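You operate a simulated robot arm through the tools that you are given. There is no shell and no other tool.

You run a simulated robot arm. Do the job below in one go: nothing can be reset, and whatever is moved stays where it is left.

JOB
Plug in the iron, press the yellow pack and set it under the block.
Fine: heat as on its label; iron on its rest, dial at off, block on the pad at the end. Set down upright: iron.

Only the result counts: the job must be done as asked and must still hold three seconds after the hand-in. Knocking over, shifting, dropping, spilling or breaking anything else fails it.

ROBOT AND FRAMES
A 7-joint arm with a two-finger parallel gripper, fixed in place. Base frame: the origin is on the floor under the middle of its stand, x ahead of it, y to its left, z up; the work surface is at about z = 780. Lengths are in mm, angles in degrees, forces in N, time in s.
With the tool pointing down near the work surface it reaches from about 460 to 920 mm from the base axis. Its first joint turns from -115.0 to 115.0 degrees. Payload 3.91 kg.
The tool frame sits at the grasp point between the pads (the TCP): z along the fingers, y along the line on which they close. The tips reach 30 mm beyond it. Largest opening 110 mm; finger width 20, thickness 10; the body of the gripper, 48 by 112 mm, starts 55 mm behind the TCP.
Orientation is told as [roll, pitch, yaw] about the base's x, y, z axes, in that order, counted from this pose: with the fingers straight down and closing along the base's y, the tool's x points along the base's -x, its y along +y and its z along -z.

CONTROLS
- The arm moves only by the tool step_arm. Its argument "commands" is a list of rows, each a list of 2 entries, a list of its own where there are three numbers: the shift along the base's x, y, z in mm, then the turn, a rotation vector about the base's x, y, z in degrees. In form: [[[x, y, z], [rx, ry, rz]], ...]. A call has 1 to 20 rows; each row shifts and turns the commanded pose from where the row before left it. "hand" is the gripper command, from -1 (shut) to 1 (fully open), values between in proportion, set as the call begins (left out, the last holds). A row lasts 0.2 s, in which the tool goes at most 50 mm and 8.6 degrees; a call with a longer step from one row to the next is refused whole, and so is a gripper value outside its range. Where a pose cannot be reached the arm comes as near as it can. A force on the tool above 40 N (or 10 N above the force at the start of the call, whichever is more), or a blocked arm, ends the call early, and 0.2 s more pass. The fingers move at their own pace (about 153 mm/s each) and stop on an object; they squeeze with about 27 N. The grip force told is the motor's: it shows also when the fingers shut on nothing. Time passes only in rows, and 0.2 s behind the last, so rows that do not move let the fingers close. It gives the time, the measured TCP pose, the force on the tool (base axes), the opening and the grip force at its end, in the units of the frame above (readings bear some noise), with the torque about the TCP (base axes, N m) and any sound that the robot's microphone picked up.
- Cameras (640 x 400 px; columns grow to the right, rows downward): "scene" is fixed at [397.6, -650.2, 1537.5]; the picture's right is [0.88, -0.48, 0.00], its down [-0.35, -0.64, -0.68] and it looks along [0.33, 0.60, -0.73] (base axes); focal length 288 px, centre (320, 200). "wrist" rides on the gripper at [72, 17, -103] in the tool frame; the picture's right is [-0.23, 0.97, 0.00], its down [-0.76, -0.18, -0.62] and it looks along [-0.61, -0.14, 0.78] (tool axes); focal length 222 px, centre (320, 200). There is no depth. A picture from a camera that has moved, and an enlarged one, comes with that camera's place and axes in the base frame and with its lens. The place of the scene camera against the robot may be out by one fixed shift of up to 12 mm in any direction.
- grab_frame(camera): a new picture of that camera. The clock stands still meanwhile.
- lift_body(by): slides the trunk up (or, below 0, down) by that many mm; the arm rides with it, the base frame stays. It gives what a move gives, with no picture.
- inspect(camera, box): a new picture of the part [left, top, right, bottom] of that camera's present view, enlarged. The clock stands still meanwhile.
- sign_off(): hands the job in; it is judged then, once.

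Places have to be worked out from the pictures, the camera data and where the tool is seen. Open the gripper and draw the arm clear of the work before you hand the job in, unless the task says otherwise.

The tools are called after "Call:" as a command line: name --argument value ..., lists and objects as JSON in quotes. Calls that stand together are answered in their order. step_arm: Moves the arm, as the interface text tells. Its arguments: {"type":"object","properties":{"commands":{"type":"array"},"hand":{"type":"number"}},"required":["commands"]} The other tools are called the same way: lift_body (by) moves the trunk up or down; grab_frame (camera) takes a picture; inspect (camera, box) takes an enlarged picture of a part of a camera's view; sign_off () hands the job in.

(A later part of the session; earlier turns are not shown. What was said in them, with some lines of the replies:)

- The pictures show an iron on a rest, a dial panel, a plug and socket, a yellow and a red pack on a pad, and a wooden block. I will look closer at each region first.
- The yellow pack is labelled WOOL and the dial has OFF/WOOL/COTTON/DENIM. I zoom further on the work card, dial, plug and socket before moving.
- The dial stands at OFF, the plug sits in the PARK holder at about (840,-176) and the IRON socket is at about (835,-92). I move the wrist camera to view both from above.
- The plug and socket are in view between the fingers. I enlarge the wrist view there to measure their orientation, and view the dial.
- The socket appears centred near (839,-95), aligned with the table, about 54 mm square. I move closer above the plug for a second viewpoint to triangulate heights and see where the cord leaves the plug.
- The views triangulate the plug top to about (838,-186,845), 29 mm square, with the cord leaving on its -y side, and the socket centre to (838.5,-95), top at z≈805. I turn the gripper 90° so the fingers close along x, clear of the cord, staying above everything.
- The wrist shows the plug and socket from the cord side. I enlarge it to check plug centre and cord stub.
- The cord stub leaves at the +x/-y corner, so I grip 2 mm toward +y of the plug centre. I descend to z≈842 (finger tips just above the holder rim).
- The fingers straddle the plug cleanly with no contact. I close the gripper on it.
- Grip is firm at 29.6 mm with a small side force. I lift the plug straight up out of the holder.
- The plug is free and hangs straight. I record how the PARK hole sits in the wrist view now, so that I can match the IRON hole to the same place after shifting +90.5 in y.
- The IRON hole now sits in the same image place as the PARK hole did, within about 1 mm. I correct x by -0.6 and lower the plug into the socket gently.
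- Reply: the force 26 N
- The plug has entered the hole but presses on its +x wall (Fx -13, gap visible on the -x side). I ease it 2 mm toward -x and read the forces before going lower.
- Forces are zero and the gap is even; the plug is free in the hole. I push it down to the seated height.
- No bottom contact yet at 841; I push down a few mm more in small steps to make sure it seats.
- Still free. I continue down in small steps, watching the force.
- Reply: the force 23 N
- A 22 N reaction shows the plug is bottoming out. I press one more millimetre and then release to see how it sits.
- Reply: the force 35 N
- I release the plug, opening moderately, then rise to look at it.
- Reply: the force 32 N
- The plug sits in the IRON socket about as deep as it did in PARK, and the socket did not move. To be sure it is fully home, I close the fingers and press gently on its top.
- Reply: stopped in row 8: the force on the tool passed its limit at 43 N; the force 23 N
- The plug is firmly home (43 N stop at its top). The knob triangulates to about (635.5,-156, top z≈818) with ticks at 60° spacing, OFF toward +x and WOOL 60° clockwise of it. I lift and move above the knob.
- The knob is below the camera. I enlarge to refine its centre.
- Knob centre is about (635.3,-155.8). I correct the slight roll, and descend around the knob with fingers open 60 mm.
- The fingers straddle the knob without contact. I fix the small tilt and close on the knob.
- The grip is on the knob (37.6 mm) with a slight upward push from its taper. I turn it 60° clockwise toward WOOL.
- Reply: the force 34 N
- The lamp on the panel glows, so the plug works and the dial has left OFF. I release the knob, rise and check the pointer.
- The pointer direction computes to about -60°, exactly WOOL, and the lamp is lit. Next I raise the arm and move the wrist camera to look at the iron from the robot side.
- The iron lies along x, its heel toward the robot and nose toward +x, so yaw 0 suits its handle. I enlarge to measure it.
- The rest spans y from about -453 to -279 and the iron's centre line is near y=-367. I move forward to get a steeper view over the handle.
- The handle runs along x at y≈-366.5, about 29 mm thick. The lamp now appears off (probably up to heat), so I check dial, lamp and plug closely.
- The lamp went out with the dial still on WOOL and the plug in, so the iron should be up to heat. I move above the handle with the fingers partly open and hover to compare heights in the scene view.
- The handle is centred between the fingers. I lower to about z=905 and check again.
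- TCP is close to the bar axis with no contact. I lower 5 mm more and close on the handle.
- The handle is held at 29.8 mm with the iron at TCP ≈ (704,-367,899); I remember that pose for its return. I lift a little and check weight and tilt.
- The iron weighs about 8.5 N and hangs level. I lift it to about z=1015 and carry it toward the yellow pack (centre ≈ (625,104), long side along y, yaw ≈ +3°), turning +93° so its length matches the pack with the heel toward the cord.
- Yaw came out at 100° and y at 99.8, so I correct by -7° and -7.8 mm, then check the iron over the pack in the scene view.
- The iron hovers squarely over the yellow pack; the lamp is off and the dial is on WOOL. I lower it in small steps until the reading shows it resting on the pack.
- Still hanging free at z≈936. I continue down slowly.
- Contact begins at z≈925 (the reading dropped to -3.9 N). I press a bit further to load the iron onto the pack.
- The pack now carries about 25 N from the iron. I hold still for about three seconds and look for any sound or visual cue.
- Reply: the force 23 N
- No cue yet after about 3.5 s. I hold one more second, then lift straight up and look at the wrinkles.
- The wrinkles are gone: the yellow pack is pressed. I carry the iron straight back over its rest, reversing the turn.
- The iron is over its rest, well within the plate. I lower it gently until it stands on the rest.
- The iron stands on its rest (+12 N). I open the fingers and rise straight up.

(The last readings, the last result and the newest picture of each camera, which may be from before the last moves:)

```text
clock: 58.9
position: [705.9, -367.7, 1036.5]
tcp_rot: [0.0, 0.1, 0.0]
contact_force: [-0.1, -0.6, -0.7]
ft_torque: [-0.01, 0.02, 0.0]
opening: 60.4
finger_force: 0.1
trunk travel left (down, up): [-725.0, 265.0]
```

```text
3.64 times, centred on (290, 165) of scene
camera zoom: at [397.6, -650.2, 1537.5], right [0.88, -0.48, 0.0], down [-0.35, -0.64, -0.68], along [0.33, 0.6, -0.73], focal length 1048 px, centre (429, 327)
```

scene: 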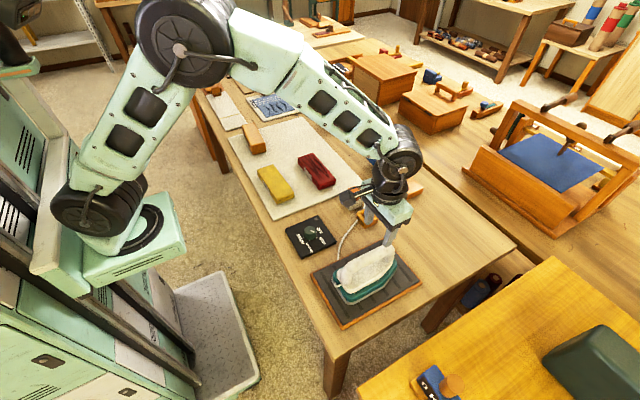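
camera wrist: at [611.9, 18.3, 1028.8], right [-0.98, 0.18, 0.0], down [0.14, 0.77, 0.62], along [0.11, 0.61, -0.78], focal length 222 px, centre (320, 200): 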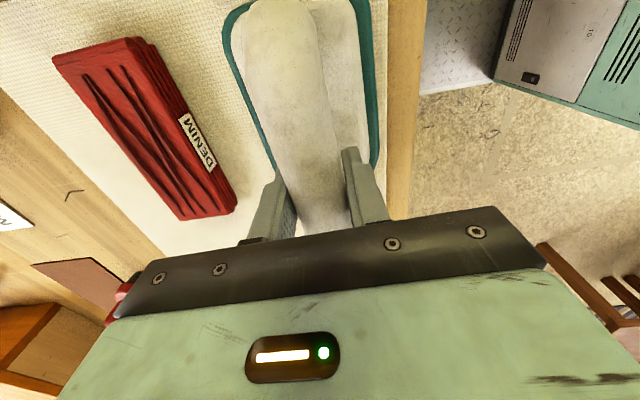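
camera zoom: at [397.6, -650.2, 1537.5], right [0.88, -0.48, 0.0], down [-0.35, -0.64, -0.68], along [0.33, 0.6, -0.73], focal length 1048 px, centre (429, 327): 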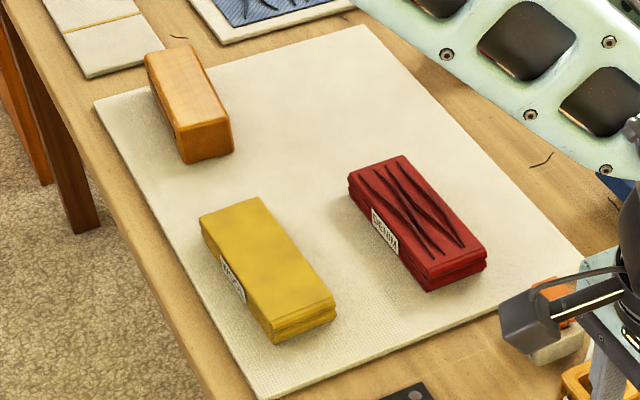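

The yellow pack lies flat and unshifted, the iron stands on its rest. The block is at about (659,416), roughly 58×170 mm, turned about -4°. I swing over to it with the gripper turning to yaw 86°.

Call:
step_arm --commands '[[[-2.8, 41.4, -1.9], [0, 0, 4.78]], [[-2.8, 41.4, -1.9], [0, 0, 4.78]], [[-2.8, 41.4, -1.9], [0, 0, 4.78]], [[-2.8, 41.4, -1.9], [0, 0, 4.78]], [[-2.8, 41.4, -1.9], [0, 0, 4.78]], [[-2.8, 41.4, -1.9], [0, 0, 4.78]], [[-2.8, 41.4, -1.9], [0, 0, 4.78]], [[-2.8, 41.4, -1.9], [0, 0, 4.78]], [[-2.8, 41.4, -1.9], [0, 0, 4.78]], [[-2.8, 41.4, -1.9], [0, 0, 4.78]], [[-2.8, 41.4, -1.9], [0, 0, 4.78]], [[-2.8, 41.4, -1.9], [0, 0, 4.78]], [[-2.8, 41.4, -1.9], [0, 0, 4.78]], [[-2.8, 41.4, -1.9], [0, 0, 4.78]], [[-2.8, 41.4, -1.9], [0, 0, 4.78]], [[-2.8, 41.4, -1.9], [0, 0, 4.78]], [[-2.8, 41.4, -1.9], [0, 0, 4.78]], [[-2.8, 41.4, -1.9], [0, 0, 4.78]]]' --hand 1

Call:
grab_frame --camera "wrist"

Call:
inspect --camera "scene" --box '[220, 80, 340, 200]'

```text
clock: 62.7
position: [655.7, 377.6, 1002.8]
tcp_rot: [0.0, -0.2, 86.0]
contact_force: [-0.3, -0.7, 0.3]
ft_torque: [0.03, 0.02, 0.01]
opening: 110.2
finger_force: 0.0
trunk travel left (down, up): [-725.0, 265.0]
```

```text
taken
camera wrist: at [633.2, 305.9, 1107.9], right [-0.96, 0.29, 0.0], down [0.23, 0.75, 0.62], along [0.18, 0.6, -0.78], focal length 222 px, centre (320, 200)
```

wrist: 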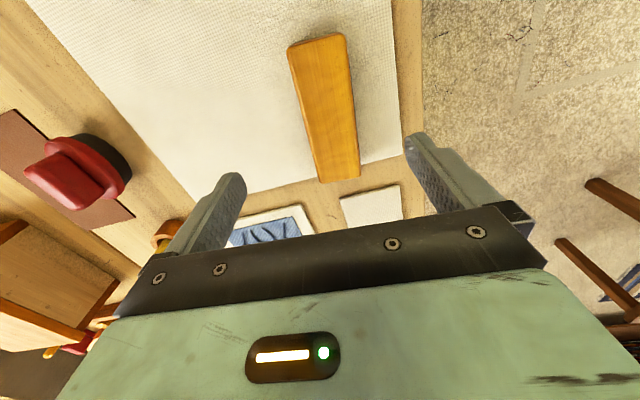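

```text
3.33 times, centred on (280, 140) of scene
camera zoom: at [397.6, -650.2, 1537.5], right [0.88, -0.48, 0.0], down [-0.35, -0.64, -0.68], along [0.33, 0.6, -0.73], focal length 961 px, centre (453, 400)
```

zoom: 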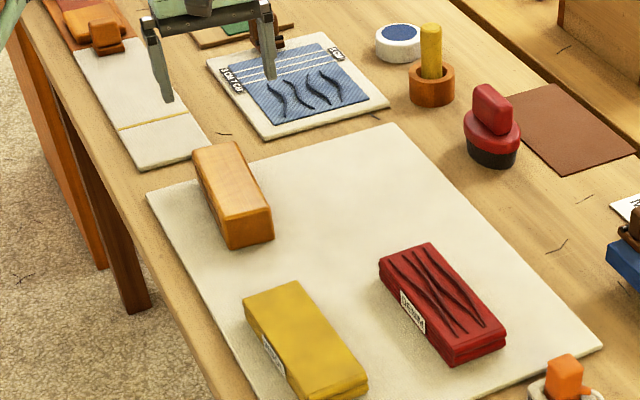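

From this view the block centre is about (653,404), yaw ≈ -5°, top around z 825–834. I move over it at z≈905 for a closer check.

Call:
step_arm --commands '[[[-1, 9, -30], [0, 0, -1]], [[-1, 9, -35], [0, 0, 0]], [[-0.7, 8.4, -32], [0, 0, 0]], [[0, 0, 0], [0, 0, 0]]]'

Call:
grab_frame --camera "wrist"

Call:
inspect --camera "scene" --box '[220, 80, 320, 180]'

```text
clock: 63.7
position: [650.2, 406.2, 906.0]
tcp_rot: [-0.1, 0.0, 85.0]
contact_force: [0.4, 0.9, 0.5]
ft_torque: [0.02, -0.01, -0.01]
opening: 109.8
finger_force: 0.1
trunk travel left (down, up): [-725.0, 265.0]
```

```text
taken
camera wrist: at [627.6, 333.9, 1010.3], right [-0.95, 0.31, 0.0], down [0.24, 0.74, 0.62], along [0.19, 0.59, -0.78], focal length 222 px, centre (320, 200)
```

wrist: 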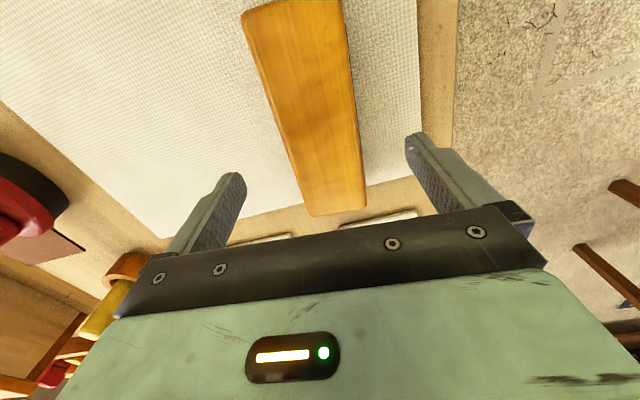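

```text
4.00 times, centred on (270, 130) of scene
camera zoom: at [397.6, -650.2, 1537.5], right [0.88, -0.48, 0.0], down [-0.35, -0.64, -0.68], along [0.33, 0.6, -0.73], focal length 1153 px, centre (520, 480)
```

zoom: 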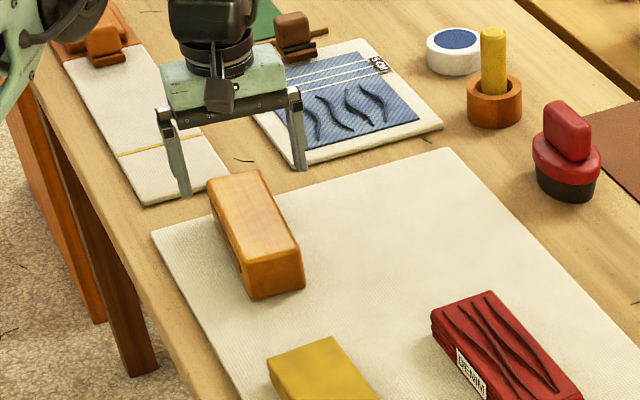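

The block is centred under the gripper within about 2–3 mm, yaw ≈ -6°. I adjust (+2 x, -1°) and descend around it.

Call:
step_arm --commands '[[[1, 0.5, -25], [0, 0, -1]], [[1, 0, -25], [0, 0, 0]], [[0, 0, -15], [0, 0, 0]], [[0, 0, -10], [0, 0, 0]], [[0, 0, -6], [0, 0, 0]], [[0, 0, 0], [0, 0, 0]]]'

Call:
inspect --camera "scene" --box '[220, 80, 320, 180]'

Call:
grab_frame --camera "wrist"

```text
clock: 65.1
position: [654.4, 405.5, 825.2]
tcp_rot: [0.0, 0.0, 84.1]
contact_force: [1.1, -0.2, 0.0]
ft_torque: [-0.02, -0.01, 0.0]
opening: 109.9
finger_force: 0.0
trunk travel left (down, up): [-725.0, 265.0]
```

```text
4.00 times, centred on (270, 130) of scene
camera zoom: at [397.6, -650.2, 1537.5], right [0.88, -0.48, 0.0], down [-0.35, -0.64, -0.68], along [0.33, 0.6, -0.73], focal length 1153 px, centre (520, 480)
```

zoom: 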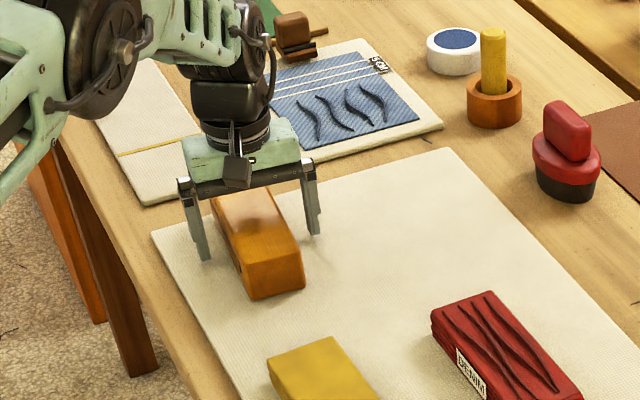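

```text
taken
camera wrist: at [630.0, 335.1, 929.5], right [-0.94, 0.33, 0.0], down [0.26, 0.74, 0.62], along [0.2, 0.59, -0.78], focal length 222 px, centre (320, 200)
```

wrist: 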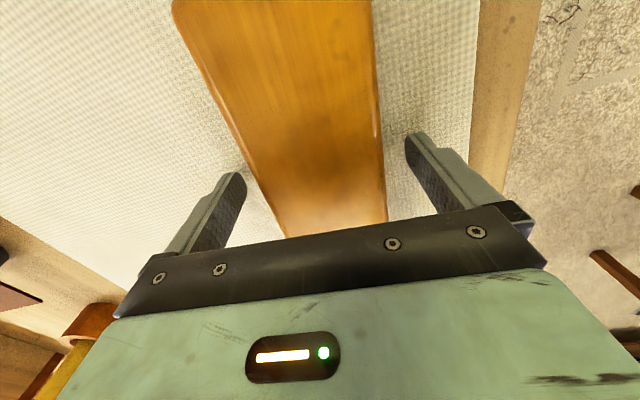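

The fingers straddle the block freely. I lower 3 mm more and close on it.

Call:
step_arm --commands '[[[0, 0, -3], [0, 0, 0]], [[0, 0, 0], [0, 0, 0]], [[0, 0, 0], [0, 0, 0]], [[0, 0, 0], [0, 0, 0]]]' --hand -1

Call:
grab_frame --camera "wrist"

```text
clock: 66.1
position: [653.8, 407.0, 823.6]
tcp_rot: [0.0, 0.0, 84.2]
contact_force: [-2.7, -0.5, 12.8]
ft_torque: [-0.33, 0.59, 0.28]
opening: 61.9
finger_force: 27.6
trunk travel left (down, up): [-725.0, 265.0]
```

```text
taken
camera wrist: at [629.5, 335.5, 927.8], right [-0.95, 0.33, 0.0], down [0.25, 0.74, 0.62], along [0.2, 0.59, -0.78], focal length 222 px, centre (320, 200)
```

wrist: 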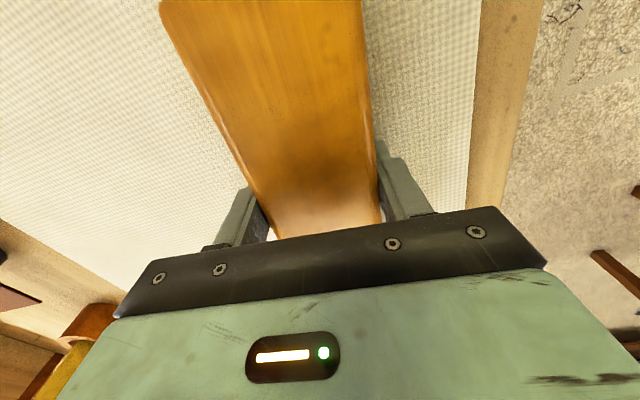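

The block is held at 61.9 mm. I lift a little and check the weight.

Call:
step_arm --commands '[[[0, 0, 3], [0, 0, 0]], [[0, 0, 6], [0, 0, 0]], [[0, 0, 10], [0, 0, 0]], [[0, 0, 0], [0, 0, 0]]]'

Call:
inspect --camera "scene" --box '[220, 80, 320, 180]'

```text
clock: 67.1
position: [652.5, 405.7, 841.1]
tcp_rot: [0.0, 0.0, 84.0]
contact_force: [-0.1, 0.2, -3.8]
ft_torque: [0.03, 0.01, 0.01]
opening: 61.8
finger_force: 26.7
trunk travel left (down, up): [-725.0, 265.0]
```

```text
4.00 times, centred on (270, 130) of scene
camera zoom: at [397.6, -650.2, 1537.5], right [0.88, -0.48, 0.0], down [-0.35, -0.64, -0.68], along [0.33, 0.6, -0.73], focal length 1153 px, centre (520, 480)
```

zoom: 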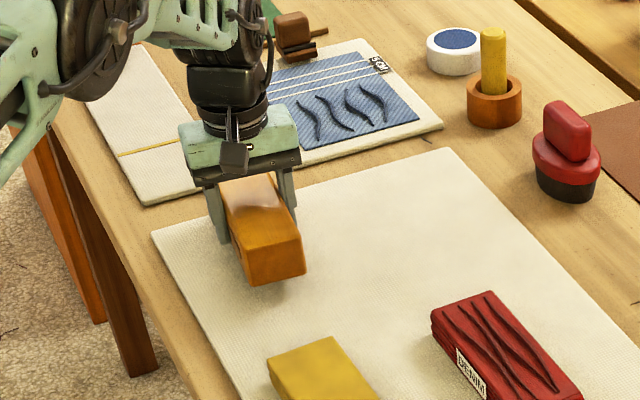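

The block weighs about 4 N and hangs level. I carry it over the yellow pack, turning +9° to match the pack's direction.

Call:
step_arm --commands '[[[0, 0, 45], [0, 0, 0]], [[-2, -20, 40], [0, 0, 1]], [[-3.5, -38, 0], [0, 0, 1]], [[-3.5, -38, 0], [0, 0, 1]], [[-3.5, -38, 0], [0, 0, 1]], [[-3.5, -38, 0], [0, 0, 1]], [[-3.5, -38, 0], [0, 0, 1]], [[-3.5, -38, 0], [0, 0, 1]], [[-3.5, -38, 0], [0, 0, 1.5]], [[-2.5, -15, 0], [0, 0, 1.5]], [[0, 0, 0], [0, 0, 0]]]'

Call:
inspect --camera "scene" --box '[225, 110, 345, 220]'

Call:
grab_frame --camera "wrist"

```text
clock: 69.5
position: [624.9, 105.3, 924.9]
tcp_rot: [0.0, -0.1, 94.1]
contact_force: [0.8, -0.3, -3.1]
ft_torque: [0.04, -0.01, 0.0]
opening: 61.7
finger_force: 27.0
trunk travel left (down, up): [-725.0, 265.0]
```

```text
3.64 times, centred on (285, 165) of scene
camera zoom: at [397.6, -650.2, 1537.5], right [0.88, -0.48, 0.0], down [-0.35, -0.64, -0.68], along [0.33, 0.6, -0.73], focal length 1048 px, centre (447, 327)
```

zoom: 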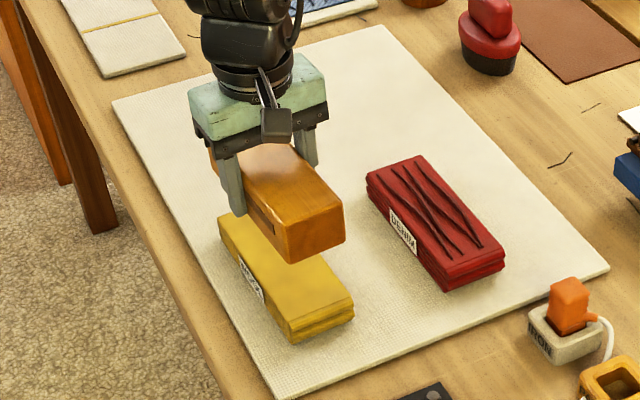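

```text
taken
camera wrist: at [613.9, 31.2, 1030.0], right [-0.99, 0.16, 0.0], down [0.12, 0.77, 0.62], along [0.1, 0.62, -0.78], focal length 222 px, centre (320, 200)
```

wrist: 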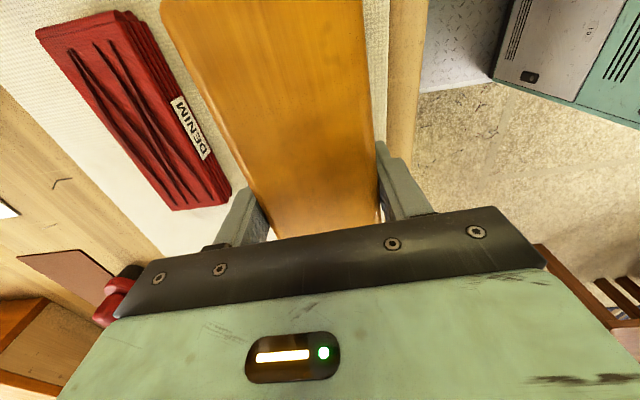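

The block is lined up above the pack. I lower it, slowing down near the expected contact at about z=857.

Call:
step_arm --commands '[[[0, 0, -15], [0, 0, -1]], [[0, 0, -15], [0, 0, 0]], [[0, 0, -12], [0, 0, 0]], [[0, 0, -8], [0, 0, 0]], [[0, 0, -4], [0, 0, 0]], [[0, 0, -3], [0, 0, 0]], [[0, 0, -2], [0, 0, 0]], [[0, 0, -2], [0, 0, 0]], [[0, 0, 0], [0, 0, 0]]]'

Call:
inspect --camera "scene" --box '[225, 120, 345, 230]'

```text
clock: 71.5
position: [625.8, 105.2, 865.5]
tcp_rot: [0.0, -0.1, 93.0]
contact_force: [0.4, 0.0, -3.4]
ft_torque: [0.01, -0.03, -0.05]
opening: 61.6
finger_force: 27.4
trunk travel left (down, up): [-725.0, 265.0]
```

```text
3.64 times, centred on (285, 175) of scene
camera zoom: at [397.6, -650.2, 1537.5], right [0.88, -0.48, 0.0], down [-0.35, -0.64, -0.68], along [0.33, 0.6, -0.73], focal length 1048 px, centre (447, 291)
```

zoom: 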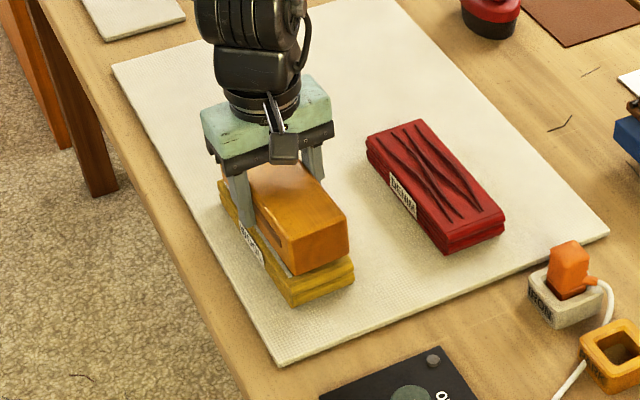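

The block is a few millimetres above the pack and well aligned. I go on in small steps until contact.

Call:
step_arm --commands '[[[0, 0, -2], [0, 0, 0]], [[0, 0, -2], [0, 0, 0]], [[0, 0, -1.5], [0, 0, 0]], [[0, 0, 0], [0, 0, 0]]]'

```text
clock: 72.5
position: [625.4, 105.4, 861.4]
tcp_rot: [-0.1, 0.0, 93.1]
contact_force: [-0.1, -0.1, -3.1]
ft_torque: [0.01, -0.02, 0.02]
opening: 61.9
finger_force: 26.6
trunk travel left (down, up): [-725.0, 265.0]
```

Call:
step_arm --commands '[[[0, 0, -1.5], [0, 0, 0]], [[0, 0, -1.5], [0, 0, 0]], [[0, 0, -1.5], [0, 0, 0]], [[0, 0, 0], [0, 0, 0]]]'

```text
clock: 73.5
position: [623.9, 105.5, 857.7]
tcp_rot: [-0.2, -0.1, 93.1]
contact_force: [-2.7, -2.7, 25.4]
ft_torque: [-0.01, 0.44, 0.16]
opening: 61.9
finger_force: 26.8
trunk travel left (down, up): [-725.0, 265.0]
```

The block now presses the pack with about 25–29 N. I hold it there for about four seconds so the pack can set.

Call:
step_arm --commands '[[[0, 0, 0], [0, 0, 0]], [[0, 0, 0], [0, 0, 0]], [[0, 0, 0], [0, 0, 0]], [[0, 0, 0], [0, 0, 0]], [[0, 0, 0], [0, 0, 0]], [[0, 0, 0], [0, 0, 0]], [[0, 0, 0], [0, 0, 0]], [[0, 0, 0], [0, 0, 0]], [[0, 0, 0], [0, 0, 0]], [[0, 0, 0], [0, 0, 0]], [[0, 0, 0], [0, 0, 0]], [[0, 0, 0], [0, 0, 0]], [[0, 0, 0], [0, 0, 0]], [[0, 0, 0], [0, 0, 0]], [[0, 0, 0], [0, 0, 0]], [[0, 0, 0], [0, 0, 0]], [[0, 0, 0], [0, 0, 0]], [[0, 0, 0], [0, 0, 0]], [[0, 0, 0], [0, 0, 0]], [[0, 0, 0], [0, 0, 0]]]'

Call:
inspect --camera "scene" --box '[225, 120, 345, 230]'

```text
clock: 77.7
position: [624.6, 105.0, 856.0]
tcp_rot: [-0.1, 0.0, 93.0]
contact_force: [1.6, 2.2, 24.1]
ft_torque: [0.2, 0.1, 0.0]
opening: 61.8
finger_force: 27.4
trunk travel left (down, up): [-725.0, 265.0]
```

```text
3.64 times, centred on (285, 175) of scene
camera zoom: at [397.6, -650.2, 1537.5], right [0.88, -0.48, 0.0], down [-0.35, -0.64, -0.68], along [0.33, 0.6, -0.73], focal length 1048 px, centre (447, 291)
```

zoom: 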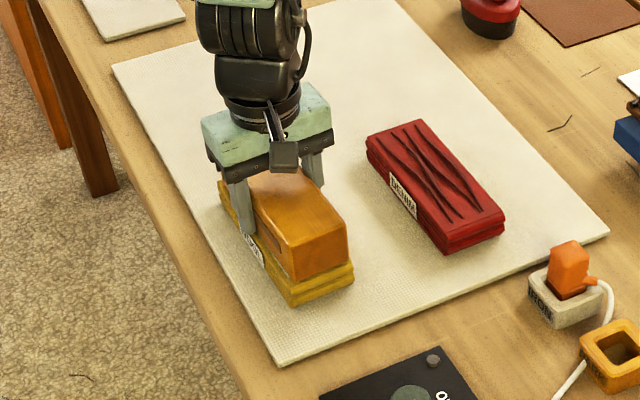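

The block sits flat on the pack. I keep pressing a few seconds more, then release the block there so it keeps setting while I turn the dial off.

Call:
step_arm --commands '[[[0, 0, 0], [0, 0, 0]], [[0, 0, 0], [0, 0, 0]], [[0, 0, 0], [0, 0, 0]], [[0, 0, 0], [0, 0, 0]], [[0, 0, 0], [0, 0, 0]], [[0, 0, 0], [0, 0, 0]], [[0, 0, 0], [0, 0, 0]], [[0, 0, 0], [0, 0, 0]], [[0, 0, 0], [0, 0, 0]], [[0, 0, 0], [0, 0, 0]], [[0, 0, 0], [0, 0, 0]], [[0, 0, 0], [0, 0, 0]], [[0, 0, 0], [0, 0, 0]], [[0, 0, 0], [0, 0, 0]], [[0, 0, 0], [0, 0, 0]], [[0, 0, 1.5], [0, 0, 0]], [[0, 0, 0], [0, 0, 0]]]'

Call:
step_arm --commands '[[[0, 0, 0], [0, 0, 0]], [[0, 0, 0], [0, 0, 0]]]' --hand 0.5

Call:
inspect --camera "scene" --box '[225, 120, 345, 230]'

```text
clock: 81.3
position: [624.1, 105.0, 856.2]
tcp_rot: [0.0, 0.0, 93.0]
contact_force: [0.2, 3.1, 4.2]
ft_torque: [0.05, -0.09, -0.03]
opening: 61.8
finger_force: 26.7
trunk travel left (down, up): [-725.0, 265.0]
```

```text
clock: 81.9
position: [625.4, 104.9, 856.9]
tcp_rot: [-0.1, 0.1, 93.0]
contact_force: [0.6, 0.5, -0.4]
ft_torque: [0.03, -0.02, -0.03]
opening: 82.5
finger_force: 0.1
trunk travel left (down, up): [-725.0, 265.0]
```

```text
3.64 times, centred on (285, 175) of scene
camera zoom: at [397.6, -650.2, 1537.5], right [0.88, -0.48, 0.0], down [-0.35, -0.64, -0.68], along [0.33, 0.6, -0.73], focal length 1048 px, centre (447, 291)
```

zoom: 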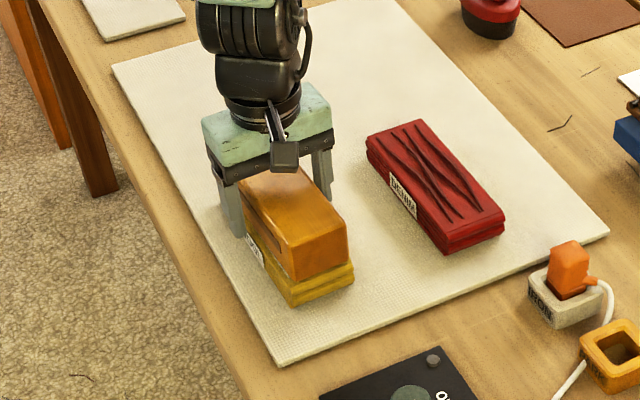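

The block rests squarely on the pack by itself. I rise clear of it and go over to the dial, turning the gripper to yaw 30°.

Call:
step_arm --commands '[[[0, 0, 15], [0, 0, 0]], [[0, 0, 30], [0, 0, 0]], [[0, 0, 32], [0, 0, 0]], [[1.1, -32.6, 0], [0, 0, -7.875]], [[1.1, -32.6, 0], [0, 0, -7.875]], [[1.1, -32.6, 0], [0, 0, -7.875]], [[1.1, -32.6, 0], [0, 0, -7.875]], [[1.1, -32.6, 0], [0, 0, -7.875]], [[1.1, -32.6, 0], [0, 0, -7.875]], [[1.1, -32.6, 0], [0, 0, -7.875]], [[1.1, -32.6, 0], [0, 0, -7.875]], [[0, 0, 0], [0, 0, 0]]]' --hand 0.1

Call:
grab_frame --camera "wrist"

Call:
inspect --camera "scene" --box '[225, 120, 345, 260]'

```text
clock: 84.5
position: [634.2, -157.8, 933.8]
tcp_rot: [0.0, -0.1, 29.8]
contact_force: [-0.2, -0.2, -3.0]
ft_torque: [-0.01, -0.01, -0.01]
opening: 61.6
finger_force: 26.7
trunk travel left (down, up): [-725.0, 265.0]
```

```text
taken
camera wrist: at [563.5, -178.9, 1038.2], right [-0.29, 0.96, 0.0], down [0.75, 0.23, 0.62], along [0.6, 0.18, -0.78], focal length 222 px, centre (320, 200)
```

wrist: 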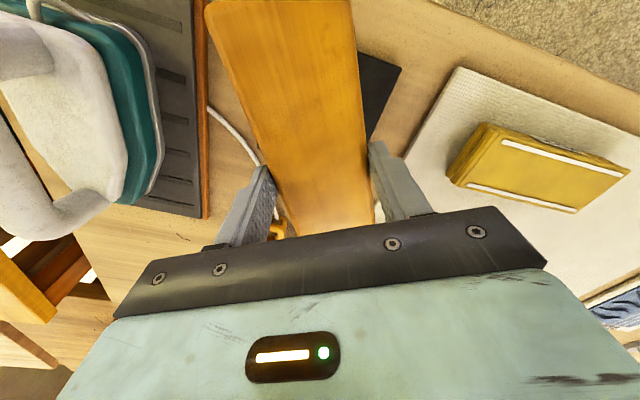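

```text
2.86 times, centred on (285, 190) of scene
camera zoom: at [397.6, -650.2, 1537.5], right [0.88, -0.48, 0.0], down [-0.35, -0.64, -0.68], along [0.33, 0.6, -0.73], focal length 824 px, centre (420, 229)
```

zoom: 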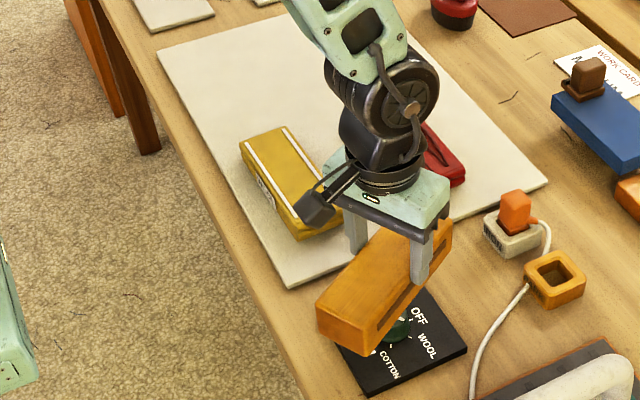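

My narrower gripper setting re-gripped the block, so it came along, with no contact to anything; the pack now shows two crisp crease lines, so it has been set. I carry the block back to its own place on the pad.

Call:
step_arm --commands '[[[1.25, 37.6, 0], [0, 0, 3.61]], [[1.25, 37.6, 0], [0, 0, 3.61]], [[1.25, 37.6, 0], [0, 0, 3.61]], [[1.25, 37.6, 0], [0, 0, 3.61]], [[1.25, 37.6, 0], [0, 0, 3.61]], [[1.25, 37.6, 0], [0, 0, 3.61]], [[1.25, 37.6, 0], [0, 0, 3.61]], [[1.25, 37.6, 0], [0, 0, 3.61]], [[1.25, 37.6, 0], [0, 0, 3.61]], [[1.25, 37.6, 0], [0, 0, 3.61]], [[1.25, 37.6, 0], [0, 0, 3.61]], [[1.25, 37.6, 0], [0, 0, 3.61]], [[1.25, 37.6, 0], [0, 0, 3.61]], [[1.25, 37.6, 0], [0, 0, 3.61]], [[1.25, 37.6, 0], [0, 0, 3.61]], [[0, 0, 0], [0, 0, 0]]]' --hand -1

Call:
grab_frame --camera "scene"

Call:
inspect --camera "scene" --box '[225, 90, 345, 210]'

```text
clock: 87.9
position: [650.8, 406.9, 934.0]
tcp_rot: [0.0, -0.1, 84.2]
contact_force: [-0.7, -0.5, -3.9]
ft_torque: [0.01, 0.0, 0.01]
opening: 61.7
finger_force: 27.2
trunk travel left (down, up): [-725.0, 265.0]
```

```text
taken
```

scene: 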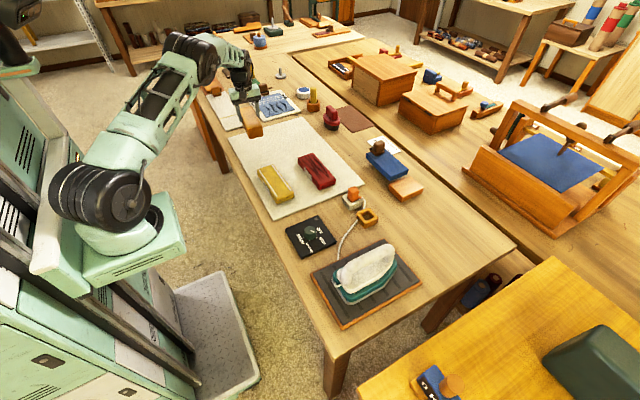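

```text
3.33 times, centred on (285, 150) of scene
camera zoom: at [397.6, -650.2, 1537.5], right [0.88, -0.48, 0.0], down [-0.35, -0.64, -0.68], along [0.33, 0.6, -0.73], focal length 961 px, centre (437, 367)
```

zoom: 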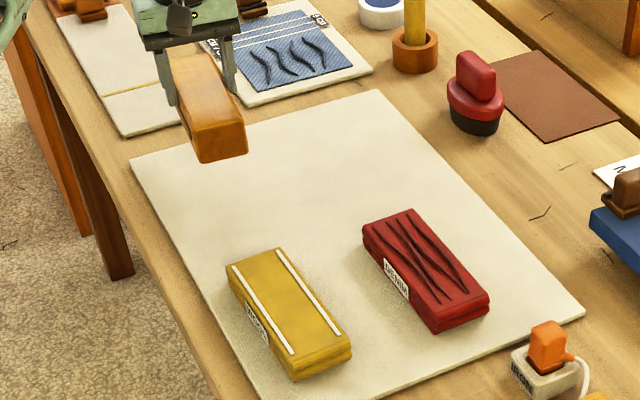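

The block hung near the pad's far edge before; I set it down about 45 mm further inside the pad, clear of both packs. I shift and lower it.

Call:
step_arm --commands '[[[0, -25, -15], [0, 0, 1]], [[0, -20, -20], [0, 0, 1]], [[0, 0, -25], [0, 0, 0]], [[0, 0, -20], [0, 0, 0]], [[0, 0, -15], [0, 0, 0]], [[0, 0, -7], [0, 0, 0]], [[0, 0, -3], [0, 0, 0]], [[0, 0, 0], [0, 0, 0]]]'

Call:
inspect --camera "scene" --box '[225, 90, 345, 210]'

```text
clock: 89.7
position: [651.4, 362.6, 829.1]
tcp_rot: [-0.2, -0.1, 86.1]
contact_force: [3.4, 4.4, 20.5]
ft_torque: [0.27, 0.25, 0.0]
opening: 61.8
finger_force: 27.2
trunk travel left (down, up): [-725.0, 265.0]
```

```text
3.33 times, centred on (285, 150) of scene
camera zoom: at [397.6, -650.2, 1537.5], right [0.88, -0.48, 0.0], down [-0.35, -0.64, -0.68], along [0.33, 0.6, -0.73], focal length 961 px, centre (437, 367)
```

zoom: 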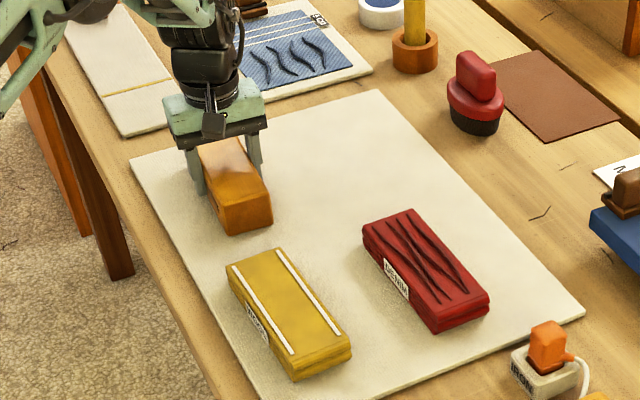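

The block touches the pad (+20 N). I ease off, open well past its width, and rise straight up with the fingers kept open.

Call:
step_arm --commands '[[[0, 0, 1], [0, 0, 0]], [[0, 0, 0], [0, 0, 0]]]'

Call:
step_arm --commands '[[[0, 0, 0], [0, 0, 0]], [[0, 0, 0], [0, 0, 0]], [[0, 0, 10], [0, 0, 0]], [[0, 0, 30], [0, 0, 0]], [[0, 0, 40], [0, 0, 0]], [[0, 0, 30], [0, 0, 0]]]' --hand 0.6

Call:
inspect --camera "scene" --box '[225, 90, 345, 210]'

Call:
grab_frame --camera "wrist"

```text
clock: 90.3
position: [651.2, 361.8, 829.1]
tcp_rot: [-0.1, -0.1, 86.1]
contact_force: [5.0, 6.1, 11.1]
ft_torque: [0.7, -0.28, -0.17]
opening: 62.0
finger_force: 27.0
trunk travel left (down, up): [-725.0, 265.0]
```

```text
clock: 91.7
position: [650.3, 362.1, 940.6]
tcp_rot: [0.1, 0.0, 86.1]
contact_force: [-0.7, 0.3, -0.2]
ft_torque: [0.0, -0.01, 0.02]
opening: 87.9
finger_force: 0.1
trunk travel left (down, up): [-725.0, 265.0]
```

```text
3.33 times, centred on (285, 150) of scene
camera zoom: at [397.6, -650.2, 1537.5], right [0.88, -0.48, 0.0], down [-0.35, -0.64, -0.68], along [0.33, 0.6, -0.73], focal length 961 px, centre (437, 367)
```

zoom: 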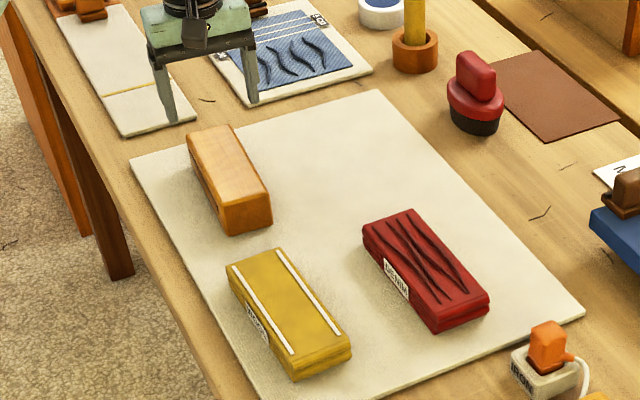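

```text
taken
camera wrist: at [628.9, 290.4, 1045.0], right [-0.96, 0.29, 0.0], down [0.23, 0.75, 0.62], along [0.18, 0.6, -0.78], focal length 222 px, centre (320, 200)
```

wrist: 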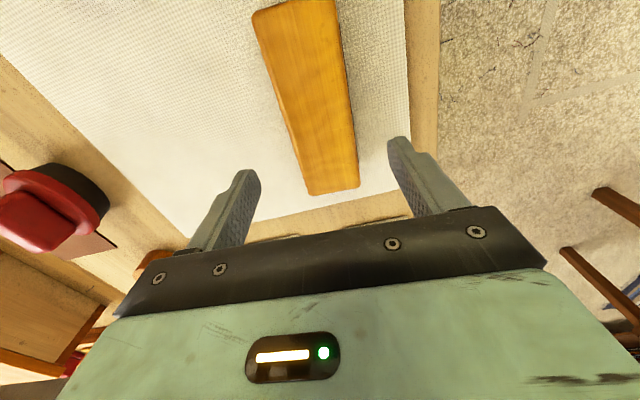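

The block lies flat on the pad and the pack shows its creases. Now I move to the dial, turning to yaw 30°.

Call:
step_arm --commands '[[[-1.13, -37, 0], [0, 0, -4]], [[-1.13, -37, 0], [0, 0, -4]], [[-1.13, -37, 0], [0, 0, -4]], [[-1.13, -37, 0], [0, 0, -4]], [[-1.13, -37, 0], [0, 0, -4]], [[-1.13, -37, 0], [0, 0, -4]], [[-1.13, -37, 0], [0, 0, -4]], [[-1.13, -37, 0], [0, 0, -4]], [[-1.13, -37, 0], [0, 0, -4]], [[-1.13, -37, 0], [0, 0, -4]], [[-1.13, -37, 0], [0, 0, -4]], [[-1.13, -37, 0], [0, 0, -4]], [[-1.13, -37, 0], [0, 0, -4]], [[-1.13, -37, 0], [0, 0, -4]], [[0, 0, 0], [0, 0, 0]]]' --hand 0.1

Call:
grab_frame --camera "wrist"

Call:
inspect --camera "scene" --box '[270, 190, 350, 260]'

```text
clock: 94.9
position: [635.2, -155.3, 937.5]
tcp_rot: [-0.1, 0.2, 30.2]
contact_force: [-0.3, -0.2, -0.5]
ft_torque: [-0.02, -0.01, 0.0]
opening: 60.6
finger_force: 0.0
trunk travel left (down, up): [-725.0, 265.0]
```

```text
taken
camera wrist: at [565.3, -178.4, 1042.2], right [-0.29, 0.96, 0.0], down [0.75, 0.23, 0.62], along [0.6, 0.18, -0.78], focal length 222 px, centre (320, 200)
```

wrist: 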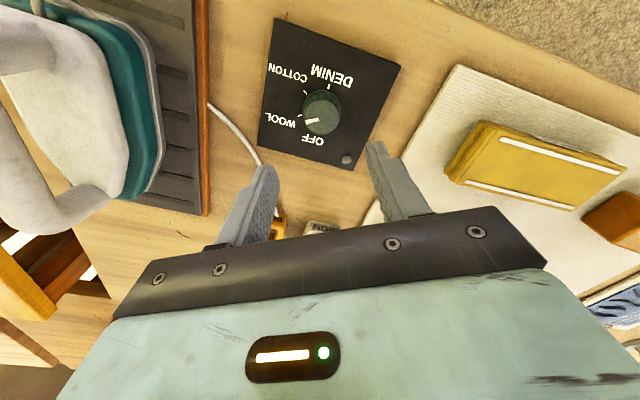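

```text
5.71 times, centred on (310, 225) of scene
camera zoom: at [397.6, -650.2, 1537.5], right [0.88, -0.48, 0.0], down [-0.35, -0.64, -0.68], along [0.33, 0.6, -0.73], focal length 1647 px, centre (377, 57)
```

zoom: 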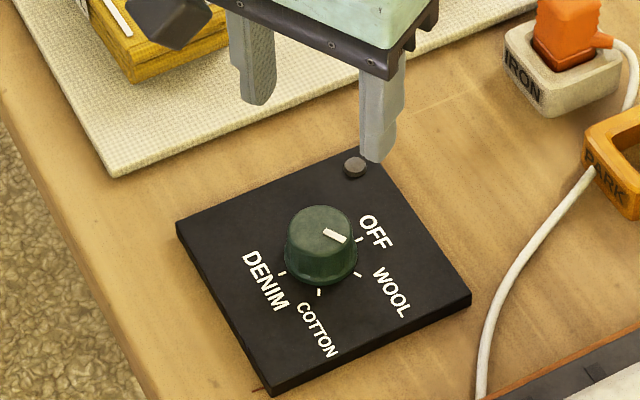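

The pointer is still on WOOL. I descend around the knob as before.

Call:
step_arm --commands '[[[-0.5, -0.6, -30], [0, 0, 0]], [[0, 0, -30], [0, 0, 0]], [[0, 0, -25], [0, 0, 0]], [[0, 0, -15], [0, 0, 0]], [[0, 0, -8], [0, 0, 0]], [[0, 0, -6], [0, 0, 0]], [[0, 0, 0], [0, 0, 0]]]'

Call:
step_arm --commands '[[[0, 0, 0], [0, 0, 0]], [[0, 0, 0], [0, 0, 0]], [[0, 0, 0], [0, 0, 0]]]' --hand -1

Call:
grab_frame --camera "wrist"

```text
clock: 96.5
position: [634.2, -154.6, 826.0]
tcp_rot: [-0.1, 0.1, 30.1]
contact_force: [-0.1, 0.9, -0.2]
ft_torque: [-0.01, 0.01, 0.01]
opening: 60.7
finger_force: 0.2
trunk travel left (down, up): [-725.0, 265.0]
```

```text
clock: 97.3
position: [634.4, -153.1, 824.7]
tcp_rot: [-0.1, 0.0, 30.1]
contact_force: [2.2, -2.4, -1.9]
ft_torque: [-0.08, -0.13, -0.01]
opening: 37.3
finger_force: 45.2
trunk travel left (down, up): [-725.0, 265.0]
```

```text
taken
camera wrist: at [564.3, -177.1, 929.6], right [-0.29, 0.96, 0.0], down [0.75, 0.23, 0.62], along [0.6, 0.18, -0.78], focal length 222 px, centre (320, 200)
```

wrist: 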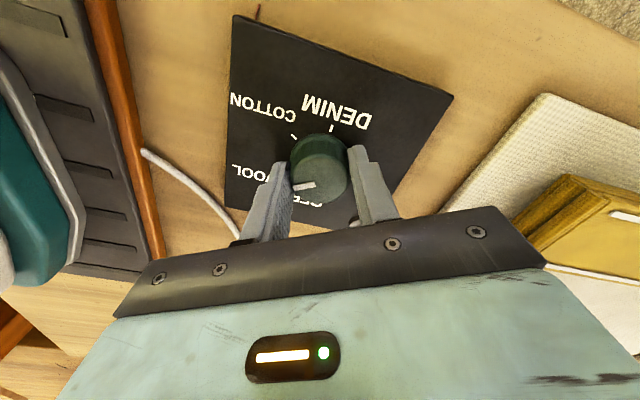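

The knob is gripped (37.3 mm) with little side force. I turn it 60° counter-clockwise back to OFF.

Call:
step_arm --commands '[[[0, 0, 0], [0, 0, 6]], [[0, 0, 0], [0, 0, 6]], [[0, 0, 0], [0, 0, 6]], [[0, 0, 0], [0, 0, 6]], [[0, 0, 0], [0, 0, 6]], [[0, 0, 0], [0, 0, 6]], [[0, 0, 0], [0, 0, 6]], [[0, 0, 0], [0, 0, 6]], [[0, 0, 0], [0, 0, 6]], [[0, 0, 0], [0, 0, 6]], [[0, 0, 0], [0, 0, 0]]]'

Call:
grab_frame --camera "wrist"

```text
clock: 99.7
position: [634.7, -154.6, 825.1]
tcp_rot: [0.0, -0.2, 90.3]
contact_force: [-3.2, 11.1, -9.7]
ft_torque: [0.54, 0.11, -0.11]
opening: 37.0
finger_force: 45.0
trunk travel left (down, up): [-725.0, 265.0]
```

```text
taken
camera wrist: at [619.2, -228.2, 929.7], right [-0.97, 0.22, 0.0], down [0.17, 0.76, 0.62], along [0.14, 0.61, -0.78], focal length 222 px, centre (320, 200)
```

wrist: 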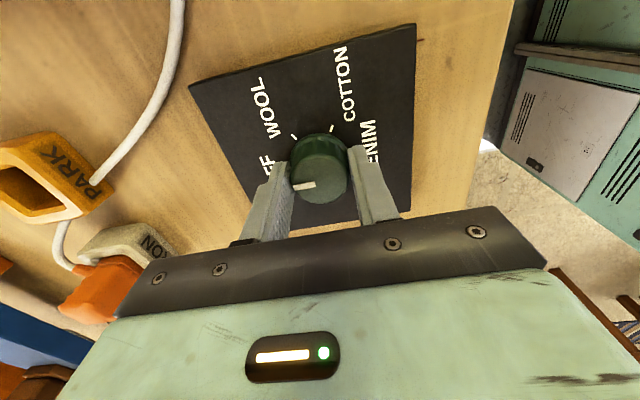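

The pointer looks as it did at the original OFF grip. I release and rise to check it.

Call:
step_arm --commands '[[[0, 0, 0], [0, 0, 0]], [[0, 0, 0], [0, 0, 0]], [[0, 0, 15], [0, 0, 0]], [[0, 0, 30], [0, 0, 0]], [[0, 0, 35], [0, 0, 0]], [[0, 0, 35], [0, 0, 0]]]' --hand 0.3

Call:
inspect --camera "scene" --box '[290, 205, 340, 245]'

Call:
inspect --camera "wrist" --box '[230, 15, 390, 175]'

```text
clock: 101.1
position: [634.4, -157.0, 939.8]
tcp_rot: [-0.1, 0.0, 90.2]
contact_force: [1.0, -0.3, 0.0]
ft_torque: [0.0, 0.03, -0.02]
opening: 71.6
finger_force: 0.0
trunk travel left (down, up): [-725.0, 265.0]
```

```text
10.00 times, centred on (315, 225) of scene
camera zoom: at [397.6, -650.2, 1537.5], right [0.88, -0.48, 0.0], down [-0.35, -0.64, -0.68], along [0.33, 0.6, -0.73], focal length 2883 px, centre (370, -50)
```

zoom: 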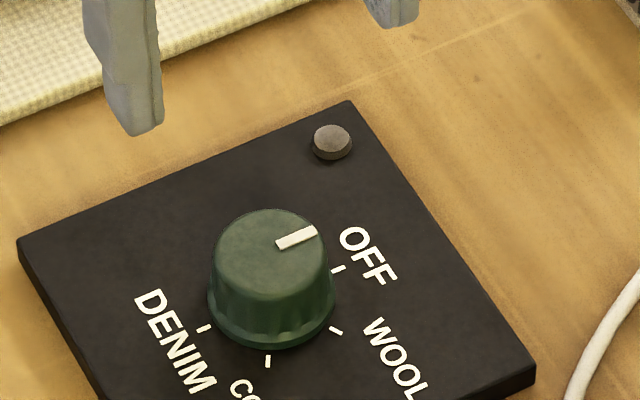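

```text
2.50 times, centred on (310, 95) of wrist
camera zoom: at [619.0, -229.5, 1044.1], right [-0.97, 0.22, 0.0], down [0.17, 0.76, 0.62], along [0.14, 0.61, -0.78], focal length 555 px, centre (345, 462)
```

zoom: 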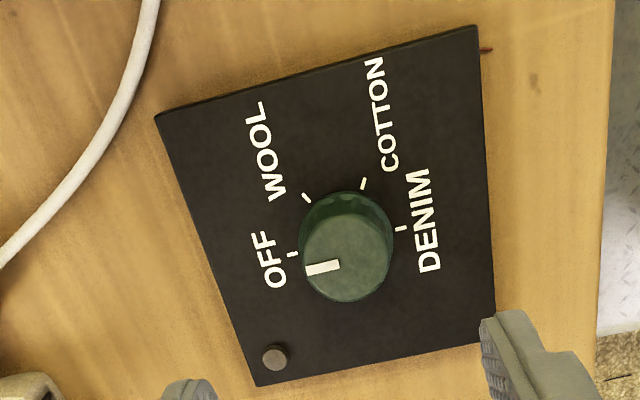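

The dial points at OFF just as at the start. I open fully, raise and retract the arm to a clear pose, then make final checks.

Call:
step_arm --commands '[[[0, 0, 45], [0, 0, 0]], [[0, 0, 45], [0, 0, 0]], [[-10, 10, 45], [0, 0, -8]], [[-15, 20, 35], [0, 0, -8]], [[-20, 30, 20], [0, 0, -8]], [[-20, 35, 10], [0, 0, -8]], [[-20, 35, 10], [0, 0, -8]], [[-15, 35, 5], [0, 0, -8]], [[-10, 35, 5], [0, 0, -8]], [[0, 35, 5], [0, 0, -8]], [[0, 35, 5], [0, 0, -8]], [[0, 20, 5], [0, 0, -8]], [[0, 10, 0], [0, 0, -8]]]' --hand 1

Call:
grab_frame --camera "scene"

Call:
grab_frame --camera "wrist"

Call:
inspect --camera "scene" --box '[280, 180, 430, 335]'

Call:
inspect --camera "scene" --box '[220, 100, 380, 220]'

```text
clock: 103.9
position: [523.9, 144.8, 1178.4]
tcp_rot: [-0.1, -0.1, 2.1]
contact_force: [-0.3, -0.3, -0.1]
ft_torque: [0.04, 0.02, 0.0]
opening: 110.0
finger_force: 0.0
trunk travel left (down, up): [-725.0, 265.0]
```

```text
taken
```

scene: 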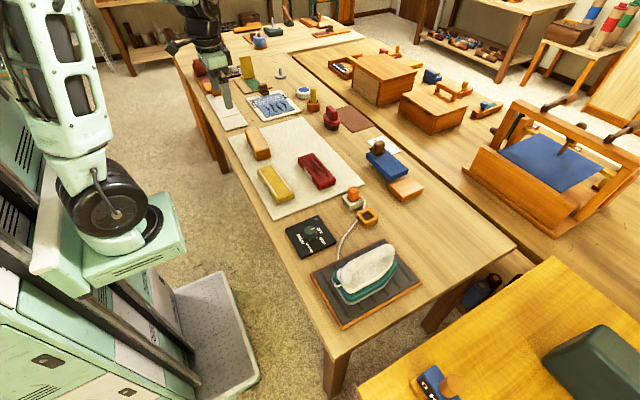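

```text
taken
camera wrist: at [451.9, 158.1, 1281.8], right [0.19, 0.98, 0.0], down [0.77, -0.15, 0.62], along [0.61, -0.12, -0.78], focal length 222 px, centre (320, 200)
```

wrist: 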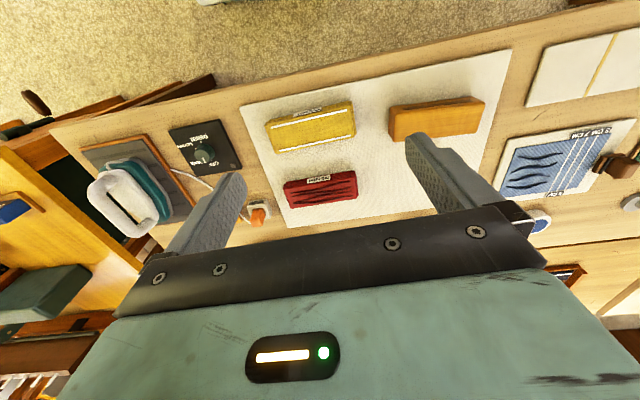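

```text
2.58 times, centred on (355, 258) of scene
camera zoom: at [397.6, -650.2, 1537.5], right [0.88, -0.48, 0.0], down [-0.35, -0.64, -0.68], along [0.33, 0.6, -0.73], focal length 744 px, centre (230, 52)
```

zoom: 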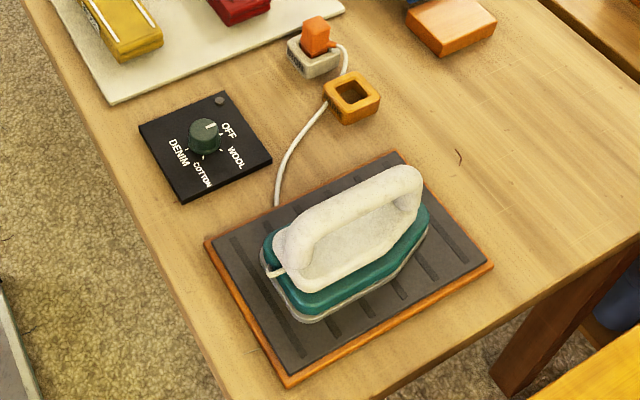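

```text
3.33 times, centred on (300, 160) of scene
camera zoom: at [397.6, -650.2, 1537.5], right [0.88, -0.48, 0.0], down [-0.35, -0.64, -0.68], along [0.33, 0.6, -0.73], focal length 961 px, centre (387, 333)
```

zoom: 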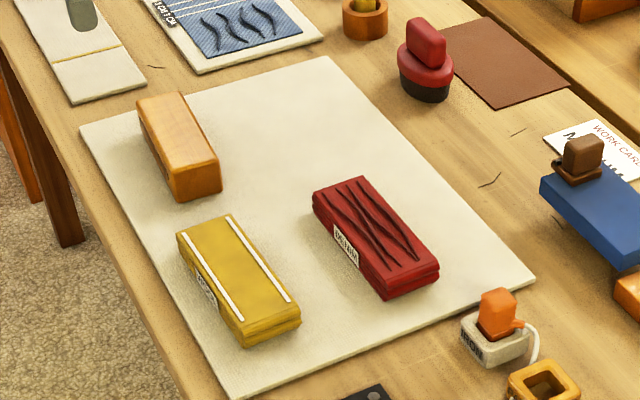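

The final pictures show the plug in the IRON socket, the dial at OFF with the lamp out and the iron upright on its rest. The yellow pack is pressed and creased, the block is on the pad, the other items look as they did, and the open gripper is clear. I hand the job in.

Call:
sign_off

```text
The job is handed in.
```

I pressed the yellow pack at WOOL, as on its label, set it under the block, and handed the job in. The hand-in was accepted, but it gave no verdict.

- **Plug:** it is seated in the IRON socket. The panel lamp lit when I turned the dial to WOOL and went out about five seconds later, so I took the iron to be up to heat.
- **Pack:** about five seconds under the iron removed the wrinkles. After about eight seconds under the block it showed two clean crease lines.
- **End state:** the iron stands upright on its rest and the dial is back at OFF. The block lies flat on the pad, and the open gripper is drawn clear.

- **Unplanned move:** after setting the pack, my gripper closed on the block again when I meant to leave it. I carried it toward the dial by accident before taking it back to the pad; I saw no sign that it touched anything.
- **Block position:** it now sits about 45 mm further in on the pad than where it started, because it had been right at the far edge.
- **Reading of the job:** I took "block on the pad at the end" to mean the block should come off the pack once it was set, so it lies beside the pack.
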